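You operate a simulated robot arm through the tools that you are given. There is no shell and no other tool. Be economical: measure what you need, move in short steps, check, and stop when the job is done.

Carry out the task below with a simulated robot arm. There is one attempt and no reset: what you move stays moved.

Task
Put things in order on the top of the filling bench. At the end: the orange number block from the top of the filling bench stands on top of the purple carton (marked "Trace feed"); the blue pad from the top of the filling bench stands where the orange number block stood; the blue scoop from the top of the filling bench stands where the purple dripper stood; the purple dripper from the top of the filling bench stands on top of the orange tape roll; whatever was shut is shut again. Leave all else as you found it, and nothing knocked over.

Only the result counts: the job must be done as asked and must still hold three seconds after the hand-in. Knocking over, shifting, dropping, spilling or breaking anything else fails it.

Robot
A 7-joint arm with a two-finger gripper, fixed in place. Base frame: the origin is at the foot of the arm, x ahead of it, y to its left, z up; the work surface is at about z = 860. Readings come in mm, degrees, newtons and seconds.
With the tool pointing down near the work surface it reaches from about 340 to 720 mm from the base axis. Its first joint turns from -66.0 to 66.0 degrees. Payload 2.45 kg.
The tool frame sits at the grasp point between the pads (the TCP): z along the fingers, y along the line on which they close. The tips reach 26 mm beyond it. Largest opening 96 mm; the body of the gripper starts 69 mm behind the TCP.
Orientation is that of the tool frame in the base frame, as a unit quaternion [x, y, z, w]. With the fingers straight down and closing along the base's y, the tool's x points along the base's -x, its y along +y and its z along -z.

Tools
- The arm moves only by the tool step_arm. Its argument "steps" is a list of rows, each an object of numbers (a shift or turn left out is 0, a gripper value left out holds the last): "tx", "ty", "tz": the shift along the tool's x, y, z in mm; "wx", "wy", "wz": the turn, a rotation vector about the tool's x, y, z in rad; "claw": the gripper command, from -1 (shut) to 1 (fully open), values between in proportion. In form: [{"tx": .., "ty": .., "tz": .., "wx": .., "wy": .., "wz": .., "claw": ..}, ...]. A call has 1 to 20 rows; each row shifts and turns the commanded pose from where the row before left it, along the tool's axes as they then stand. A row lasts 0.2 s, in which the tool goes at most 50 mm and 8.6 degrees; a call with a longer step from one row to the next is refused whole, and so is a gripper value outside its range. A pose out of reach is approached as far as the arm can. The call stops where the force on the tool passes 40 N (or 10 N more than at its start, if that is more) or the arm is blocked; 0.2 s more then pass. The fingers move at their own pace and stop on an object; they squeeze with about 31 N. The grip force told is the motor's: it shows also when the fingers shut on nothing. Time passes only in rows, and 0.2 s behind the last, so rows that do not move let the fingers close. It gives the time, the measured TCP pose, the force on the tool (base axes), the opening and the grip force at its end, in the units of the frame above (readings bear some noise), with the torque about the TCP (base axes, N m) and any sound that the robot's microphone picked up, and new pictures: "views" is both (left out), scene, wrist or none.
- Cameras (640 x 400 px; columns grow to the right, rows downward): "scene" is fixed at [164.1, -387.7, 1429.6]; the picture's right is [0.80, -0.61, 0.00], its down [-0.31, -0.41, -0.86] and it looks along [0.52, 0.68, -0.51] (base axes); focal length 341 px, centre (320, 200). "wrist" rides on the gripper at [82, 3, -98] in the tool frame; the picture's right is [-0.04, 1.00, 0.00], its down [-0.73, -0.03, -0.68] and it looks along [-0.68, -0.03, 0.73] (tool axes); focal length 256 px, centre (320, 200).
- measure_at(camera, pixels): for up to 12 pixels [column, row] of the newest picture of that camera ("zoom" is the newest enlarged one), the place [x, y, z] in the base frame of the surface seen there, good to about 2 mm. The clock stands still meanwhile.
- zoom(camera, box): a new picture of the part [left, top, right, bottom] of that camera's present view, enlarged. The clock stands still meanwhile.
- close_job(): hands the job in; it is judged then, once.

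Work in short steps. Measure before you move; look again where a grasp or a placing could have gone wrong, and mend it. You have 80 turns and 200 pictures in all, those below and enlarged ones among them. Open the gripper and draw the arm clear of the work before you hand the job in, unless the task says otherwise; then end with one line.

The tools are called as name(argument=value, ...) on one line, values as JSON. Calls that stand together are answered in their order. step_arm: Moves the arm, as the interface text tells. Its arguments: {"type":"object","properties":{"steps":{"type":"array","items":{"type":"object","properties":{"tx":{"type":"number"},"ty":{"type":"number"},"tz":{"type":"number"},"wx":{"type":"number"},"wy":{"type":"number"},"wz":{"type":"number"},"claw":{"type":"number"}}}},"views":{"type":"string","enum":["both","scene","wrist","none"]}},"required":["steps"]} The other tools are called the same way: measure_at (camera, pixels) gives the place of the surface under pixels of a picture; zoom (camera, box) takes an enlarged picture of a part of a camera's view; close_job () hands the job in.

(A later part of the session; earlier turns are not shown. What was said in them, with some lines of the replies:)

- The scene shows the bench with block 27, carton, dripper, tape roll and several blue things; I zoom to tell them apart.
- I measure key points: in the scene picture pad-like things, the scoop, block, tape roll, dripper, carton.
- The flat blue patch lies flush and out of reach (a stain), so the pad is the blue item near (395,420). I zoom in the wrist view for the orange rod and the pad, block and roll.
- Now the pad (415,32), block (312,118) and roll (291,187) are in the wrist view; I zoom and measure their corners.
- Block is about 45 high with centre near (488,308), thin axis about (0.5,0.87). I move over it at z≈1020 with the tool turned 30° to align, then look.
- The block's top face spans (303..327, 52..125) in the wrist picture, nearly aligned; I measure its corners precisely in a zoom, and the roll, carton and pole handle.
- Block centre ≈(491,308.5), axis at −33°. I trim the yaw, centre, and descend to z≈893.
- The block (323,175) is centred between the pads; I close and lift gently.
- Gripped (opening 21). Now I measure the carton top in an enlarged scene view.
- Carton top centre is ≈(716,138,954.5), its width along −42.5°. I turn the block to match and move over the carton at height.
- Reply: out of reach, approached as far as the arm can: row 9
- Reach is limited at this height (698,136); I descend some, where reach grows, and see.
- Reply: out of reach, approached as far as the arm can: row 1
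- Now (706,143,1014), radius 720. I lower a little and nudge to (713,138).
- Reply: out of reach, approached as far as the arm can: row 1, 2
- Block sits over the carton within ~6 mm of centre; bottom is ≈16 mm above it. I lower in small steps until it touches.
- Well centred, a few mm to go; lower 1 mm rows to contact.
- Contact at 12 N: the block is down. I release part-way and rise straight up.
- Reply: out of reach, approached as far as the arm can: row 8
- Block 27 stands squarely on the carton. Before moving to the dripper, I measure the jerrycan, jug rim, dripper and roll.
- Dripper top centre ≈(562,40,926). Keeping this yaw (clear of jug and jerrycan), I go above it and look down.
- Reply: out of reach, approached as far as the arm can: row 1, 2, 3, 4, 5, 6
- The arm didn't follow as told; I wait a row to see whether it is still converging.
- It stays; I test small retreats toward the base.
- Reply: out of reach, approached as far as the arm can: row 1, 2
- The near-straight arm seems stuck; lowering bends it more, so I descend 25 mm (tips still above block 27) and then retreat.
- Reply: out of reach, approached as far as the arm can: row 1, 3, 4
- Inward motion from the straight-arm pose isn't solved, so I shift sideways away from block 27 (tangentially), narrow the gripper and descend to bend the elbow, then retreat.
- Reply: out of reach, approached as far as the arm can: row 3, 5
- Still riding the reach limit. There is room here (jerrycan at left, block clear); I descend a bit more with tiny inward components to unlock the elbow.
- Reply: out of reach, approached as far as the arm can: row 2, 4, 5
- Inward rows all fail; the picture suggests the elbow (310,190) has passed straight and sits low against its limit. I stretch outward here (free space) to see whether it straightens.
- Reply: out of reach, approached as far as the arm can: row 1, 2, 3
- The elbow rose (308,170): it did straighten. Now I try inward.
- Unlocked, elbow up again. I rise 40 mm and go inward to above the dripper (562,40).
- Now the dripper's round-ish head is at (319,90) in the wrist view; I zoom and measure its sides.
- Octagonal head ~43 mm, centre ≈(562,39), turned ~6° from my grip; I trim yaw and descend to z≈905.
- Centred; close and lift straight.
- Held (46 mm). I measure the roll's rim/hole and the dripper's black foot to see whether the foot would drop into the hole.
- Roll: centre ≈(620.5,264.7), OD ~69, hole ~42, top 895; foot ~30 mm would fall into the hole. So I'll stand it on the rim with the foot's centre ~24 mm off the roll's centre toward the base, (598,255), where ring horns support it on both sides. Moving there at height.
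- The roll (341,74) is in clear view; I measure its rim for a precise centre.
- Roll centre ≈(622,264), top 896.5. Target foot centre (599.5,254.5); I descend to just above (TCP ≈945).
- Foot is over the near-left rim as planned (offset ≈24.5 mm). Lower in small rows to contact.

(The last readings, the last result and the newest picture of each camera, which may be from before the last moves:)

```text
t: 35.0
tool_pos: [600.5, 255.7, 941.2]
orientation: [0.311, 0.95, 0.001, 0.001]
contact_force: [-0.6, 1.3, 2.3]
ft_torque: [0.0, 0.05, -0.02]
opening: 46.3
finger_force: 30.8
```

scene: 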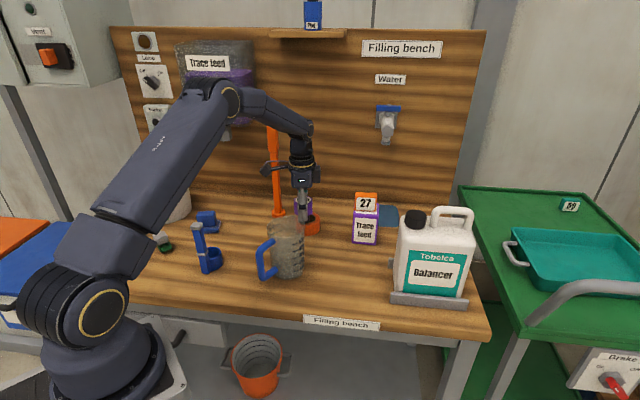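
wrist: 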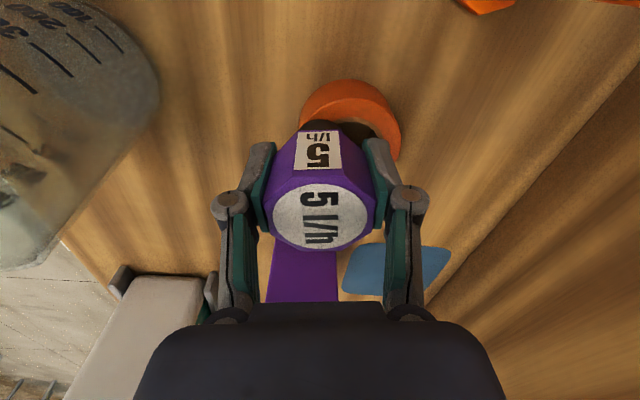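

step_arm(steps=[{"tz": 0.7}, {}], views="wrist")

zoom(camera="scene", box=[285, 190, 335, 240])

```text
t: 35.6
tool_pos: [599.0, 255.9, 940.3]
orientation: [0.311, 0.95, 0.001, 0.002]
contact_force: [0.7, 2.3, 9.8]
ft_torque: [0.06, -0.02, 0.01]
opening: 46.3
finger_force: 30.7
```

wrist: 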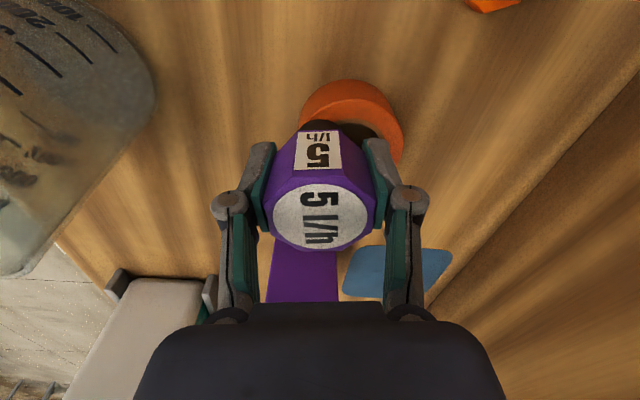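

```text
8.00 times, centred on (310, 215) of scene
```

zoom: 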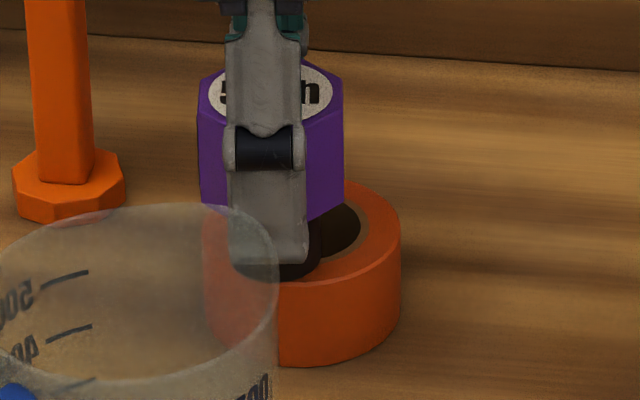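

Standing on the rim with ~10 N. Release and watch.

step_arm(steps=[{"tz": -0.5}, {"claw": 0.25}, {}, {}, {}], views="both")

zoom(camera="scene", box=[285, 190, 335, 240])

```text
t: 36.8
tool_pos: [599.5, 255.6, 938.8]
orientation: [0.311, 0.95, 0.0, -0.001]
contact_force: [-0.6, -0.1, 0.4]
ft_torque: [-0.01, 0.0, -0.02]
opening: 60.0
finger_force: 0.0
```

scene: 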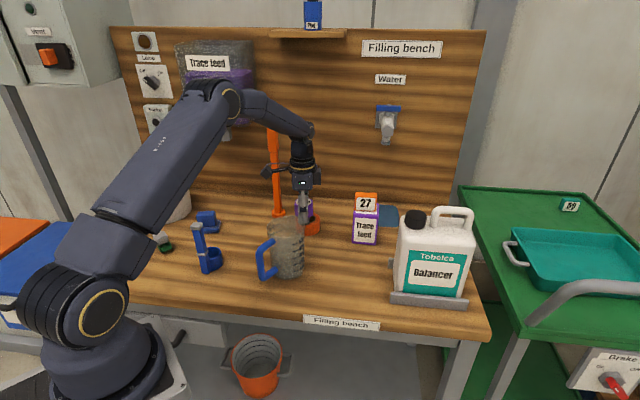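
wrist: 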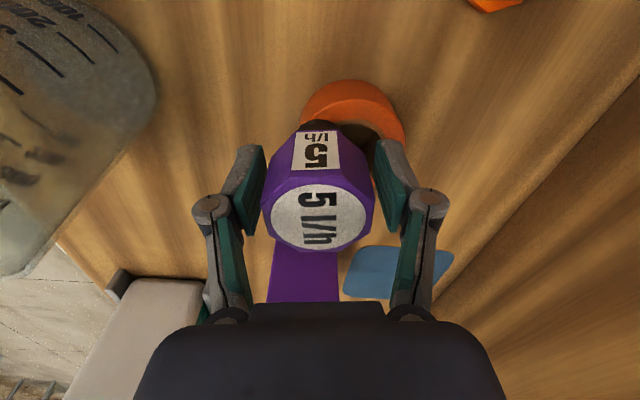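

```text
8.00 times, centred on (310, 215) of scene
```

zoom: 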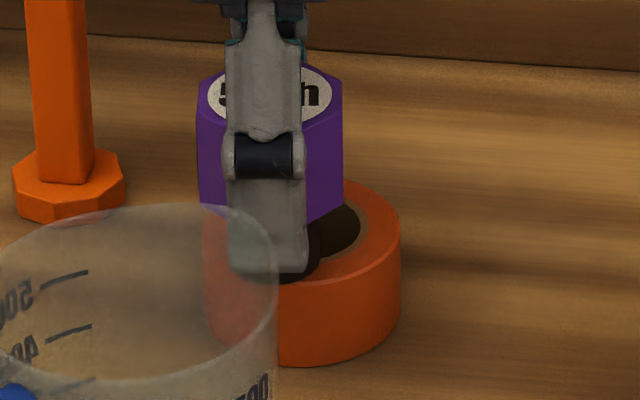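

Upright and steady. Open further, rise, and go toward the scoop/pad area to look.

step_arm(steps=[{"claw": 0.6}, {}, {"tz": -20}, {"tz": -40}, {"tz": -40}, {"tz": -40}, {"tx": 40, "ty": 0}, {"tx": 45}, {"tx": 45}, {"tx": 40, "ty": -30}, {"ty": -40}, {}], views="both")

```text
t: 39.4
tool_pos: [422.5, 299.6, 1078.6]
orientation: [0.31, 0.951, 0.0, 0.001]
contact_force: [-0.3, 0.5, -0.2]
ft_torque: [0.01, 0.02, -0.01]
opening: 76.7
finger_force: 0.0
```

scene: 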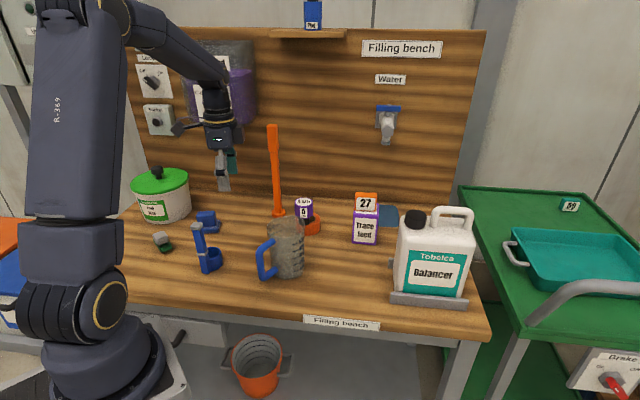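
wrist: 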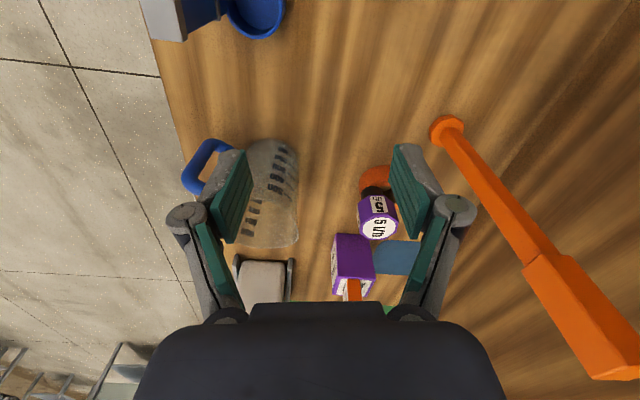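

The dripper still stands on the roll. I measure the pot and pad, then go over the pad.

measure_at(camera="scene", pixels=[[157, 168], [160, 185], [186, 182], [190, 205], [207, 213], [216, 222], [197, 215], [163, 238], [170, 247], [199, 226], [213, 252], [205, 270]])

step_arm(steps=[{"tx": 31, "ty": 27}, {"tx": 31, "ty": 27}, {"tx": 30, "ty": 27}, {}], views="both")

```text
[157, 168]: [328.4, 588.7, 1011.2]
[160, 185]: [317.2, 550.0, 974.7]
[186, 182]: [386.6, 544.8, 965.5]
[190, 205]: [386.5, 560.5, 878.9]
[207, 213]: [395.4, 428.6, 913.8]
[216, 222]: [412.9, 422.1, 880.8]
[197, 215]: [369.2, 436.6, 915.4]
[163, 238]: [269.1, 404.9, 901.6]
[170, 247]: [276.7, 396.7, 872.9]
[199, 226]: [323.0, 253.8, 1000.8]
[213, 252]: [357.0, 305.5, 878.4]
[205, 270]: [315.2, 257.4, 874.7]
```

```text
t: 40.4
tool_pos: [394.1, 418.8, 1079.6]
orientation: [0.311, 0.95, -0.001, 0.0]
contact_force: [0.5, -0.1, 0.2]
ft_torque: [0.01, 0.02, -0.01]
opening: 77.0
finger_force: 0.1
```

scene: 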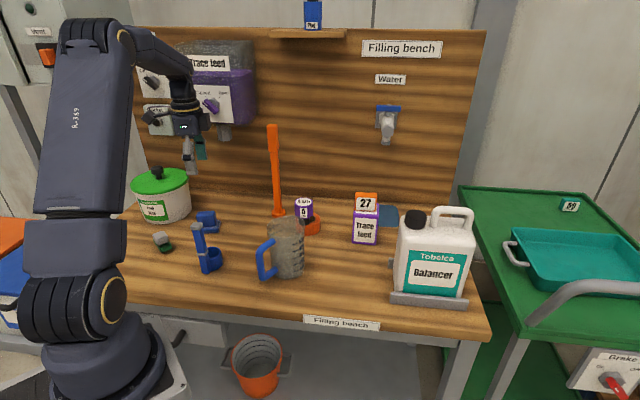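
wrist: 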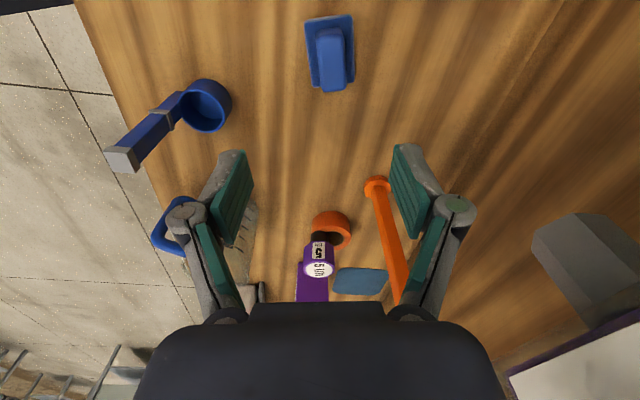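

Pad at (329,52) and scoop at (190,110) are visible; zoom and measure both.

zoom(camera="wrist", box=[280, 0, 380, 100])

measure_at(camera="wrist", pixels=[[307, 22], [352, 16], [312, 86], [355, 80], [319, 34], [341, 31], [323, 88], [345, 85], [332, 60], [122, 160], [160, 118], [206, 105]])

zoom(camera="wrist", box=[90, 60, 250, 190])

```text
4.00 times, centred on (330, 50) of wrist
```

zoom: 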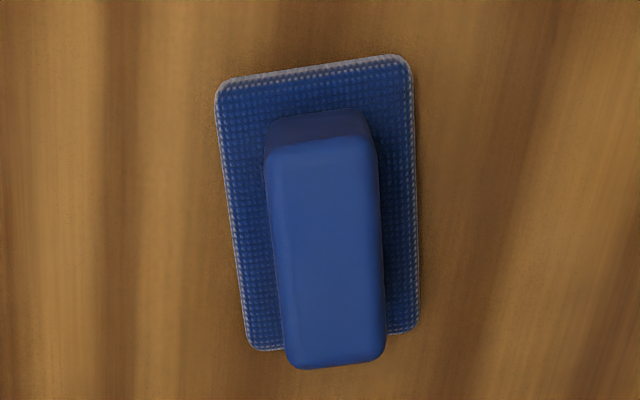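

```text
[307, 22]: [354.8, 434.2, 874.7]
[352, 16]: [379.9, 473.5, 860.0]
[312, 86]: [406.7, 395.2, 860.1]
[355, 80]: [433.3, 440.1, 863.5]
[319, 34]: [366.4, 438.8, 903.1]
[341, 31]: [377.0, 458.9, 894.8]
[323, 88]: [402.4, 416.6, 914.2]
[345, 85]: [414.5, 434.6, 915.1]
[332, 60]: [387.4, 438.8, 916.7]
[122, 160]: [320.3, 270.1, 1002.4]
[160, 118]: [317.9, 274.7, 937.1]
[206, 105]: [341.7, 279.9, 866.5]
```

```text
3.08 times, centred on (170, 125) of wrist
```

zoom: 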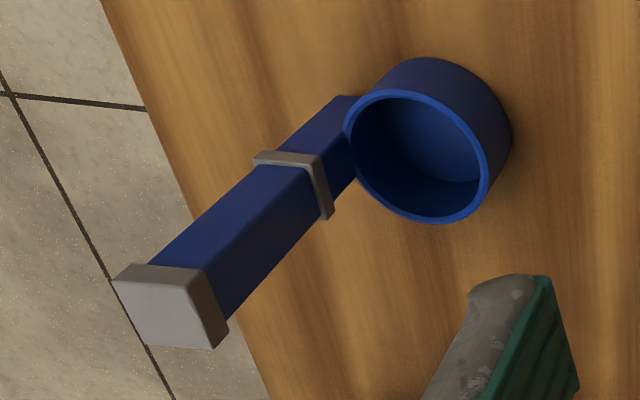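

I measure the pad's handle top face more finely, and pad thickness points.

measure_at(camera="wrist", pixels=[[321, 42], [340, 40], [325, 85], [343, 83], [310, 30], [314, 80], [350, 24], [352, 76], [330, 20], [333, 62]])

```text
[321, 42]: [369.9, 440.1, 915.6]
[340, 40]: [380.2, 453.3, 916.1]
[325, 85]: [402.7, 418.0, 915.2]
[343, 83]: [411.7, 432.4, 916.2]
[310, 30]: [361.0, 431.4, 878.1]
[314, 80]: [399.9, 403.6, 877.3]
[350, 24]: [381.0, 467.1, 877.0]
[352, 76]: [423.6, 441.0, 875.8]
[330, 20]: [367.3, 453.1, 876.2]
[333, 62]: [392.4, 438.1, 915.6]
```

Pad centre ≈(391,436), axis −34°, handle top 916, ~24 wide. Align yaw and descend to TCP ≈908, camera stays ~35 mm clear of the pot.

step_arm(steps=[{"wz": -0.045}, {"tx": 12, "ty": 12.7}, {"tz": 40}, {"tz": 40}, {"tz": 40}, {"tz": 30}, {}], views="both")

```text
t: 42.0
tool_pos: [389.3, 435.4, 931.8]
orientation: [0.289, 0.957, 0.0, 0.0]
contact_force: [-0.4, -0.3, 0.1]
ft_torque: [-0.02, -0.02, 0.0]
opening: 76.7
finger_force: 0.0
```

scene: 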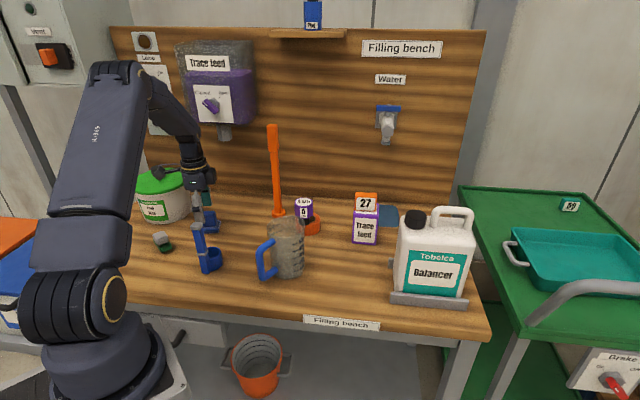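
wrist: 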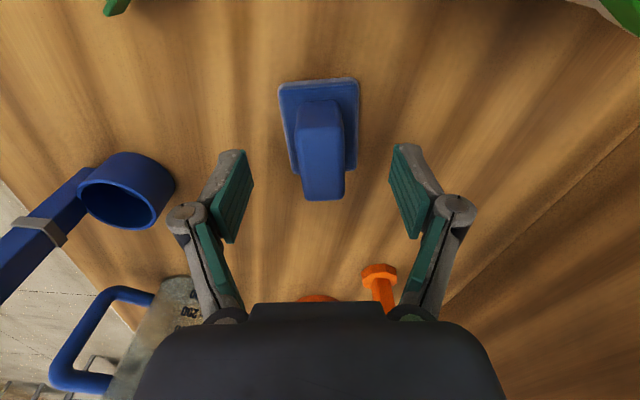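

Centred; a ~3° lean remains, trim, descend 23 mm and close, then lift a little.

step_arm(steps=[{"wz": -0.05, "tz": 12}, {"tz": 11}, {}, {"claw": -1}, {}, {}, {}, {}, {}], views="wrist")

```text
t: 44.0
tool_pos: [389.7, 436.6, 908.9]
orientation: [0.265, 0.964, 0.0, 0.0]
contact_force: [0.3, -0.2, -0.6]
ft_torque: [0.0, -0.02, 0.01]
opening: 24.9
finger_force: 31.1
```

wrist: 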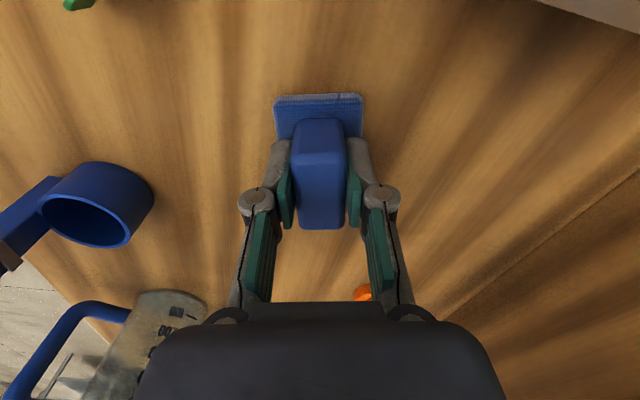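

Gripped (24.9 mm). Lift 80 mm and carry to above the block's old place (target TCP 489,308.5).

step_arm(steps=[{"tz": -10}, {"tz": -35}, {"tz": -35}, {"tx": -37.7, "ty": -14.8}, {"tx": -37.7, "ty": -14.8}, {"tx": -37.7, "ty": -14.8}, {"tx": -37.9, "ty": -15}, {}], views="both")

```text
t: 45.8
tool_pos: [494.0, 304.0, 985.6]
orientation: [0.264, 0.964, -0.001, 0.0]
contact_force: [0.0, 0.7, -1.1]
ft_torque: [-0.02, -0.04, -0.02]
opening: 24.9
finger_force: 31.0
```

scene: 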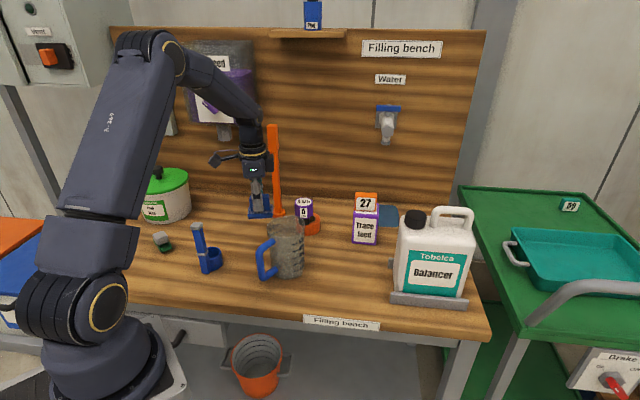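
wrist: 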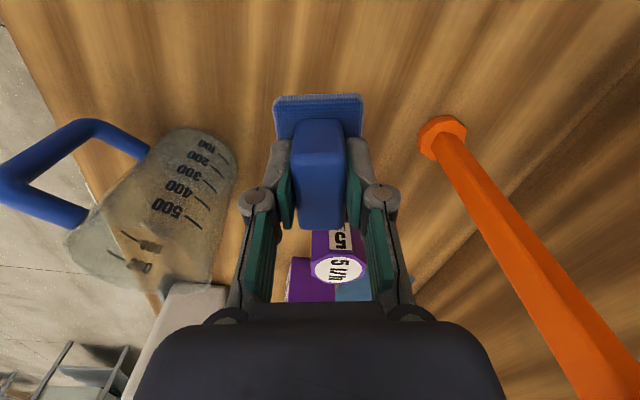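

Lower to ~5 mm above the bench and re-read the position.

step_arm(steps=[{"tz": 25}, {"tz": 25}, {"tz": 18}, {}, {}], views="none")

```text
t: 47.0
tool_pos: [489.2, 306.1, 918.5]
orientation: [0.264, 0.964, -0.001, 0.001]
contact_force: [0.3, -0.4, -1.0]
ft_torque: [0.0, 0.0, -0.04]
opening: 24.9
finger_force: 31.3
```

At (489,306,918.5); tiny trim, then down to contact.

step_arm(steps=[{"tx": 0.8, "ty": 1.3}, {"tz": 4}, {"tz": 3}, {"tz": 1.5}, {}], views="none")

```text
t: 48.2
tool_pos: [490.2, 309.7, 911.7]
orientation: [0.265, 0.964, 0.0, 0.0]
contact_force: [1.0, -0.1, -0.1]
ft_torque: [0.03, 0.02, -0.01]
opening: 25.0
finger_force: 31.6
```

step_arm(steps=[{"tz": 1}, {"tz": 1}, {}], views="none")

```text
t: 49.0
tool_pos: [490.7, 309.9, 908.7]
orientation: [0.264, 0.964, 0.0, 0.0]
contact_force: [-0.2, 0.4, -2.0]
ft_torque: [-0.01, -0.06, 0.04]
opening: 24.9
finger_force: 30.9
```

step_arm(steps=[{"tz": 0.8}, {"tz": 0.7}, {}], views="wrist")

```text
t: 49.8
tool_pos: [490.3, 310.4, 909.7]
orientation: [0.264, 0.964, 0.0, 0.001]
contact_force: [-2.7, -2.5, 7.4]
ft_torque: [-0.08, 0.11, -0.02]
opening: 24.7
finger_force: 31.0
```

wrist: 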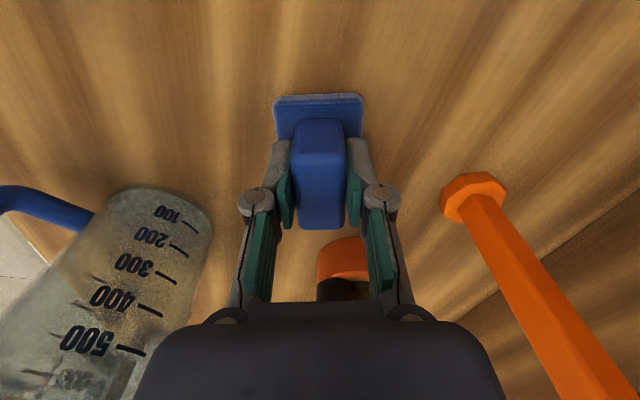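

Contact. Release and rise.

step_arm(steps=[{"tz": -0.5}, {"claw": 0.4}, {}, {}, {}, {"tz": -20}, {"tz": -40}, {"tz": -40}, {"tz": -40}, {"tz": -30}, {}], views="both")

measure_at(camera="wrist", pixels=[[320, 60]])

```text
t: 52.2
tool_pos: [489.3, 309.2, 1078.0]
orientation: [0.265, 0.964, 0.0, 0.001]
contact_force: [-0.1, 0.3, -0.3]
ft_torque: [-0.01, 0.0, 0.01]
opening: 67.1
finger_force: 0.2
```

scene: 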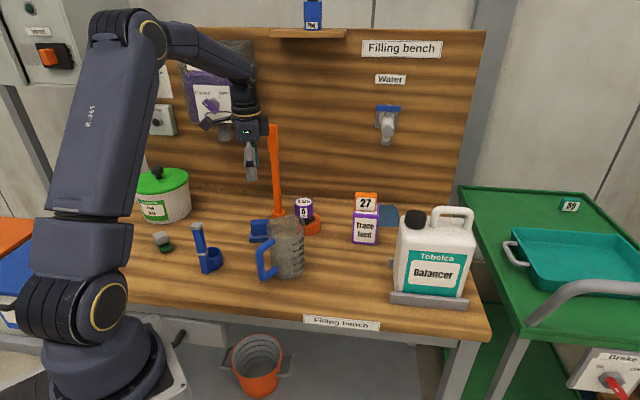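
wrist: 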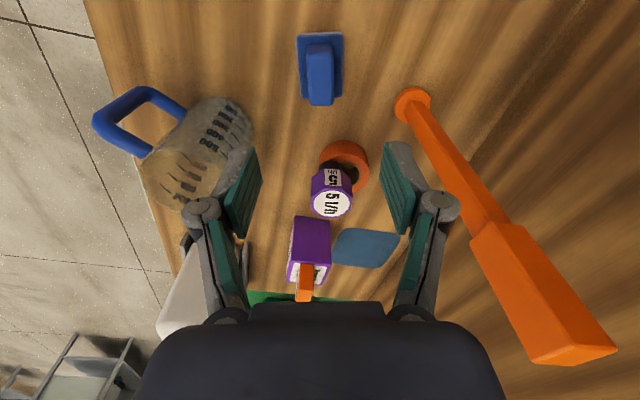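

```text
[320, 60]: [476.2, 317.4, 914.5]
```

Pad rests upright where the block was. I verify its centre, then move above the scoop with yaw ≈44° to look at it.

measure_at(camera="wrist", pixels=[[301, 45], [339, 40], [305, 88], [340, 86], [313, 50], [329, 48], [314, 98], [330, 97]])

step_arm(steps=[{"wz": 0.115, "tz": -15}, {"wz": 0.115, "tz": -15}, {"tx": 22, "ty": -34.5}, {"tx": 22, "ty": -34.5}, {"tx": 22, "ty": -34.5}, {"tx": 22, "ty": -34.5}, {}], views="both")

```text
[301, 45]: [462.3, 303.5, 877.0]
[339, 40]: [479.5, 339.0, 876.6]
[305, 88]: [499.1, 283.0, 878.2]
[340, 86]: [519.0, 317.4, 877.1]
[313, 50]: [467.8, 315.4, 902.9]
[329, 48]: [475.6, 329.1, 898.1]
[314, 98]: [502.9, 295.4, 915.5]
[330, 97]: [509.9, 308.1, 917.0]
```

```text
t: 53.8
tool_pos: [332.3, 271.6, 1105.3]
orientation: [0.373, 0.928, 0.0, 0.001]
contact_force: [0.8, -0.5, -0.3]
ft_torque: [0.01, -0.01, -0.02]
opening: 67.1
finger_force: 0.2
```

scene: 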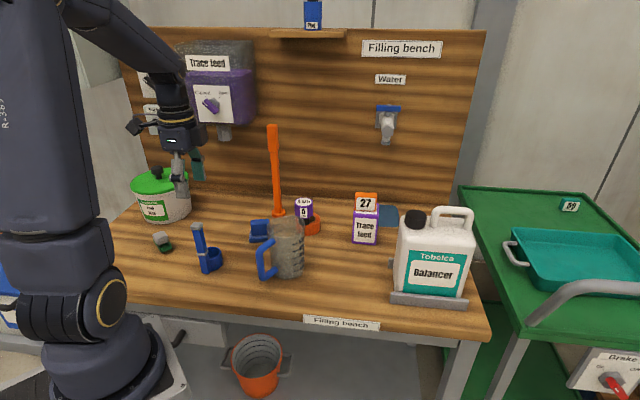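
wrist: 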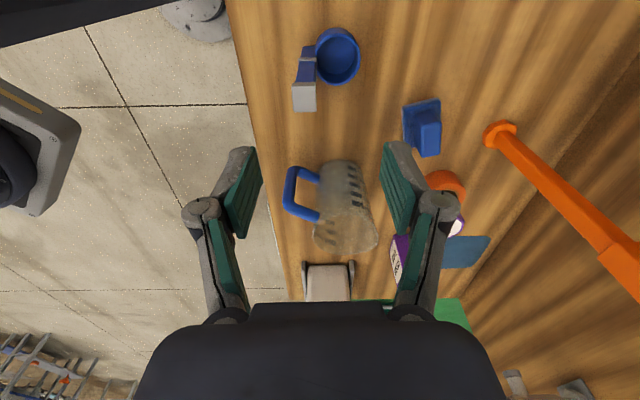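

Pad centre ≈(490,311), as wanted. The scoop (handle cap (304,96), cup (338,55)) is in view; zoom and measure.

zoom(camera="wrist", box=[270, 10, 390, 120])

measure_at(camera="wrist", pixels=[[295, 86], [313, 86], [295, 107], [314, 107], [304, 97], [318, 55], [358, 55], [338, 36], [338, 80], [302, 70], [313, 70], [337, 60]])

```text
3.64 times, centred on (330, 65) of wrist
```

zoom: 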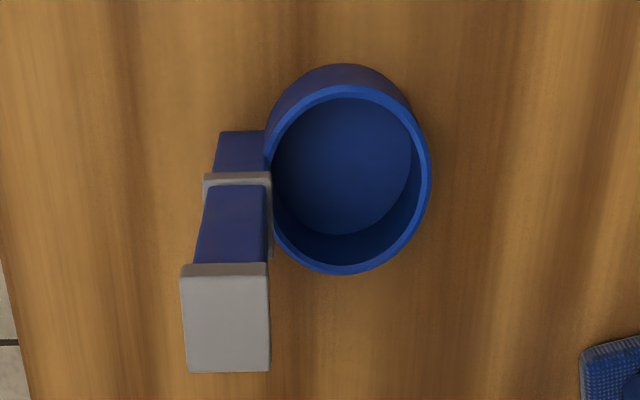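

```text
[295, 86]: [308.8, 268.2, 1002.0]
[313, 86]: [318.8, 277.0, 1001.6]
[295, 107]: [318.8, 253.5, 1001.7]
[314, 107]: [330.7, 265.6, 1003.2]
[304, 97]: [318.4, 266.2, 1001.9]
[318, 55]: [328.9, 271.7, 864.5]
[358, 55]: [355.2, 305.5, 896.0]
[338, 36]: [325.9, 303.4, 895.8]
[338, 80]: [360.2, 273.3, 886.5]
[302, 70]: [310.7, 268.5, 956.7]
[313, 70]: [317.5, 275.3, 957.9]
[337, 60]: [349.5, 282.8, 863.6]
```

Scoop: handle centre ≈(319.4,266), cap top 1002, cup centre ≈(343,288), rim 896. I'll grip the handle along the handle–cup line at TCP z≈958 (tips above rim and band).

step_arm(steps=[{"wz": 0.045}, {"tx": 5, "ty": -13.2}, {"tz": 30}, {"tz": 20}, {}], views="both")

```text
t: 55.0
tool_pos: [317.4, 266.9, 1058.9]
orientation: [0.396, 0.918, 0.0, 0.0]
contact_force: [0.5, 0.4, 0.1]
ft_torque: [0.01, 0.0, -0.01]
opening: 67.3
finger_force: 0.0
```

scene: 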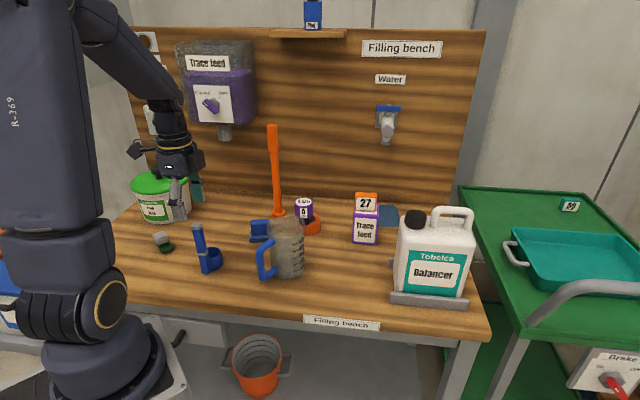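
wrist: 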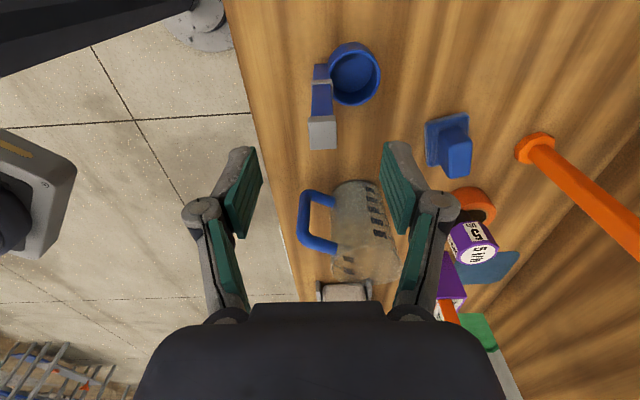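

The cap (322,133) is on the centre line. Descend to 958.

step_arm(steps=[{"tz": 35}, {"tz": 35}, {"tz": 20}, {"tz": 11}, {}], views="both")

```text
t: 56.2
tool_pos: [317.7, 265.5, 956.7]
orientation: [0.395, 0.919, 0.0, 0.0]
contact_force: [0.8, 0.9, -0.1]
ft_torque: [-0.02, 0.0, 0.02]
opening: 67.0
finger_force: 0.0
```

scene: 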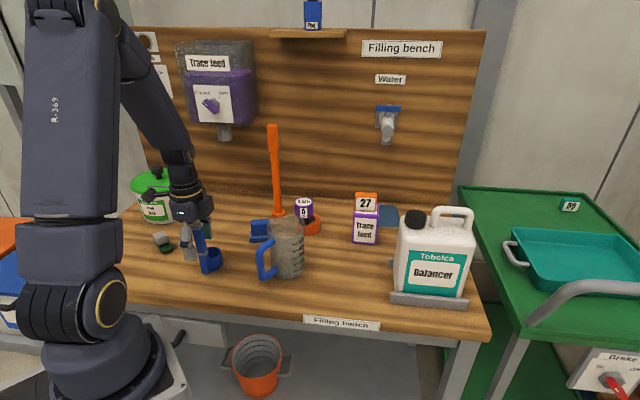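
wrist: 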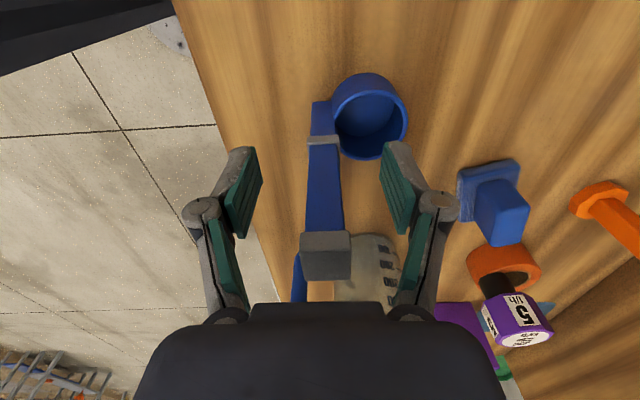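

Handle lies between the pads. Close and lift slightly, then check.

step_arm(steps=[{"claw": -1}, {}, {}, {}, {}, {}, {"tz": -4}, {"tz": -8}, {}], views="both")

zoom(camera="scene", box=[150, 180, 270, 290])

```text
t: 58.2
tool_pos: [316.6, 266.1, 968.4]
orientation: [0.395, 0.919, 0.0, 0.0]
contact_force: [-0.6, 0.0, -1.0]
ft_torque: [-0.07, 0.03, -0.02]
opening: 14.9
finger_force: 30.9
```

scene: 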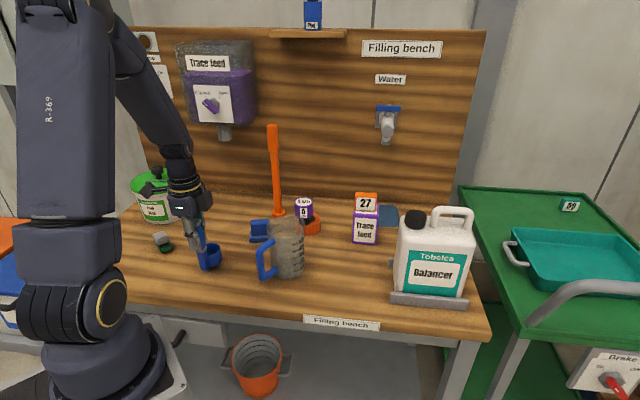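
wrist: 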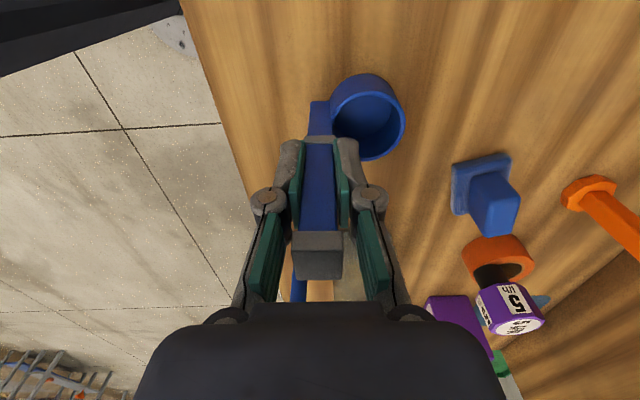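

```text
3.64 times, centred on (210, 235) of scene
```

zoom: 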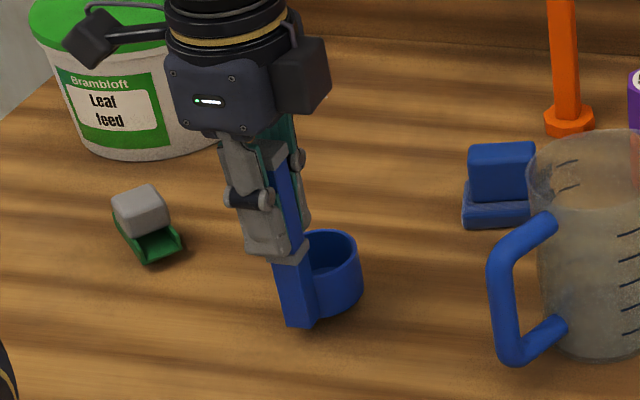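

Held upright (14.9 mm). I lift to TCP ≈1120 so the scoop's bottom clears the jug (985), then travel to above the dripper's old place.

step_arm(steps=[{"tz": -38}, {"tz": -38}, {"tz": -38}, {"tz": -38}, {}], views="none")

step_arm(steps=[{"tx": -33}, {"tx": -33}, {"tx": -33}, {"tx": -33}, {"tx": -33}, {"tx": -33}, {"tx": -33}, {"tx": -33}, {"tx": -33}, {"tx": -33}, {"tx": -3, "ty": -2}, {}, {}], views="both")

```text
t: 59.4
tool_pos: [319.2, 266.4, 1118.2]
orientation: [0.395, 0.919, 0.0, 0.001]
contact_force: [0.7, -0.7, -0.8]
ft_torque: [0.01, -0.01, 0.02]
opening: 15.1
finger_force: 30.9
```

```text
t: 62.2
tool_pos: [548.3, 24.8, 1122.2]
orientation: [0.395, 0.919, 0.0, 0.0]
contact_force: [-0.6, 0.2, -2.0]
ft_torque: [-0.01, 0.0, -0.02]
opening: 15.0
finger_force: 30.6
```

scene: 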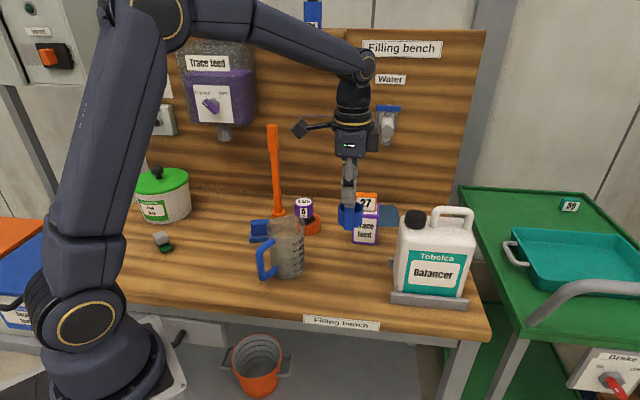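
wrist: 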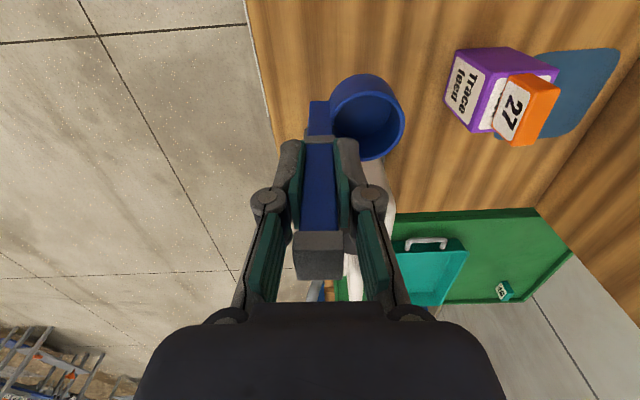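

Over the spot; trim −3.7 mm along y and lower to ~8 mm above the bench.

step_arm(steps=[{"ty": -3.7}, {"tz": 35}, {"tz": 35}, {"tz": 35}, {"tz": 30}, {"tz": 20}, {}, {}], views="both")

zoom(camera="scene", box=[300, 200, 400, 300])

```text
t: 64.0
tool_pos: [543.4, 20.6, 965.7]
orientation: [0.395, 0.919, 0.001, 0.001]
contact_force: [0.7, -0.7, 0.2]
ft_torque: [0.0, -0.01, -0.01]
opening: 15.3
finger_force: 30.8
```

scene: 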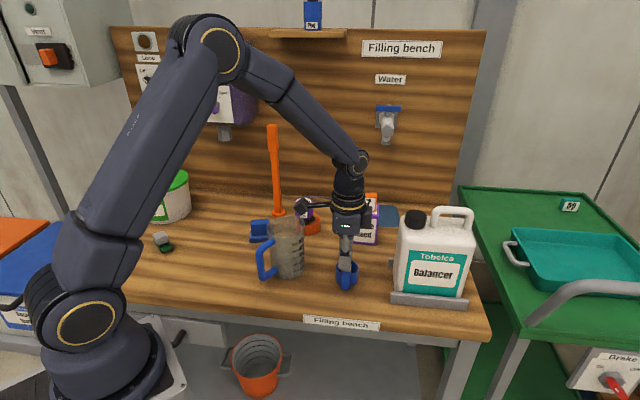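
wrist: 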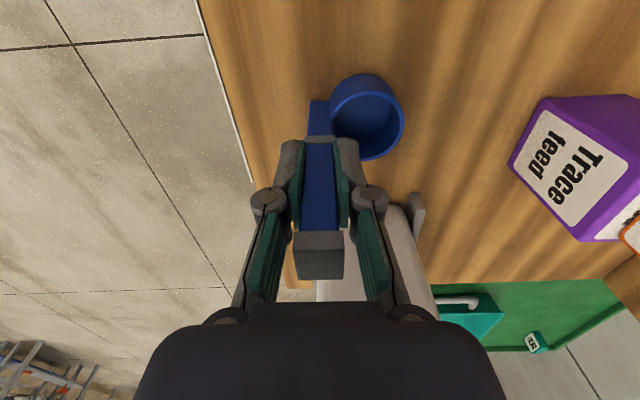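

```text
4.00 times, centred on (350, 250) of scene
```

zoom: 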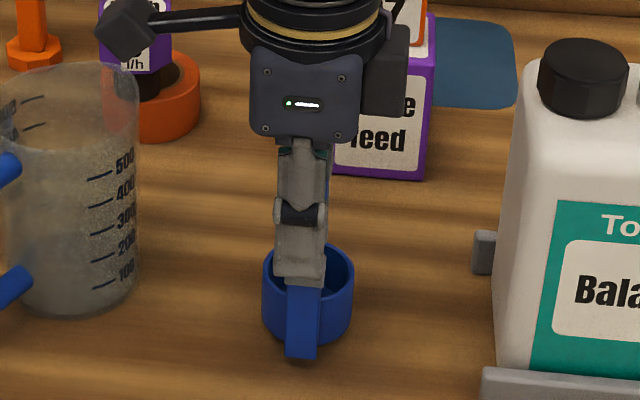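

Footprint centre ≈(560.5,37): good. Lower to contact.

step_arm(steps=[{"ty": 2}, {"tz": 3.5}, {"tz": 2.5}, {"tz": 1}, {}], views="none")

```text
t: 65.2
tool_pos: [545.2, 23.3, 958.4]
orientation: [0.395, 0.919, 0.0, 0.001]
contact_force: [0.0, 0.1, 0.0]
ft_torque: [-0.02, 0.02, 0.01]
opening: 15.2
finger_force: 31.6
```

step_arm(steps=[{"tz": 1}, {"tz": 0.7}, {}], views="none")

```text
t: 66.0
tool_pos: [543.8, 22.7, 958.4]
orientation: [0.395, 0.919, 0.0, 0.0]
contact_force: [-3.1, 1.2, 7.6]
ft_torque: [0.06, 0.15, 0.04]
opening: 15.5
finger_force: 31.2
```

Contact at 8 N. Release with a moderate opening and rise straight.

step_arm(steps=[{"tz": -0.5}, {"claw": 0.2}, {}, {}, {}, {}, {"tz": -20}, {"tz": -40}, {"tz": -40}, {"tz": -40}, {}], views="both")

zoom(camera="scene", box=[240, 180, 400, 300])

```text
t: 68.4
tool_pos: [544.0, 22.2, 1099.1]
orientation: [0.395, 0.919, 0.0, 0.0]
contact_force: [-0.4, -0.2, -1.1]
ft_torque: [-0.02, 0.03, 0.02]
opening: 57.5
finger_force: 0.0
```

scene: 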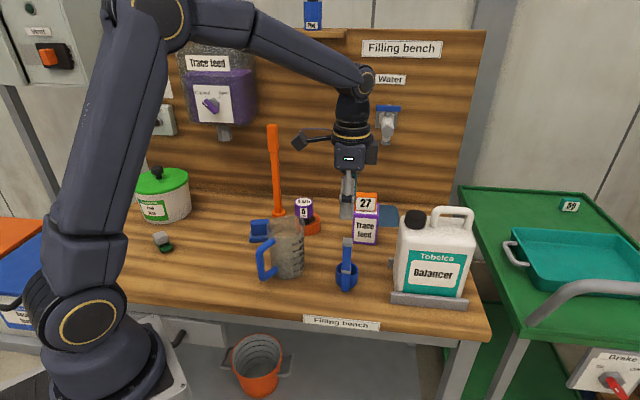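
wrist: 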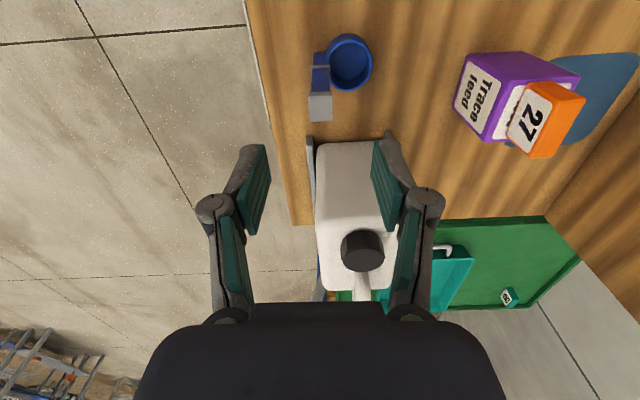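

```text
3.33 times, centred on (320, 240) of scene
```

zoom: 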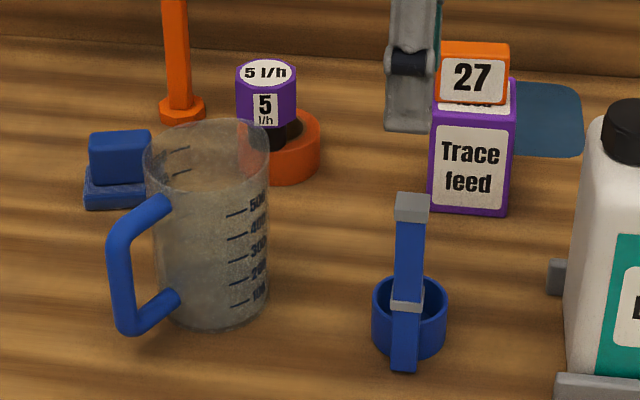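

All four items stand in place and nothing else has moved. I open and draw the arm up and back.

step_arm(steps=[{"claw": 1, "tz": -25}, {"tx": 25, "ty": -26}, {"tx": 25, "ty": -26}, {"tx": 25, "ty": -26}, {}], views="scene")

```text
t: 69.6
tool_pos: [436.3, 21.7, 1122.1]
orientation: [0.395, 0.919, 0.001, -0.001]
contact_force: [0.2, -0.4, 0.6]
ft_torque: [-0.01, 0.02, 0.0]
opening: 96.1
finger_force: 0.0
```

scene: 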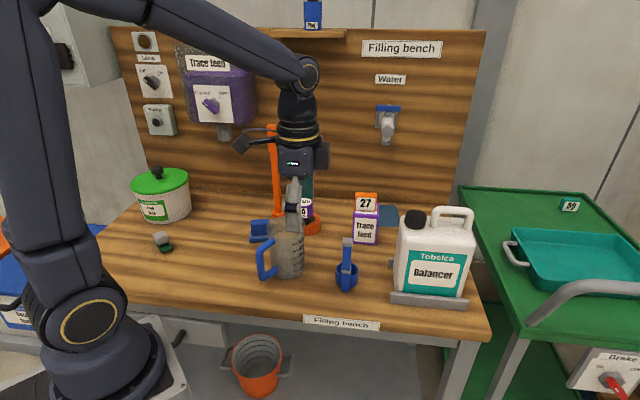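

The arm is clear and the gripper open; handing in.

close_job()

```text
The job is handed in.
```

The job is handed in: block 27 stands on the purple carton, the pad where the block stood, the scoop where the dripper stood, and the dripper on the tape roll's rim (off-centre, because its foot is narrower than the hole). I opened nothing that was shut, and saw nothing else moved or knocked over.
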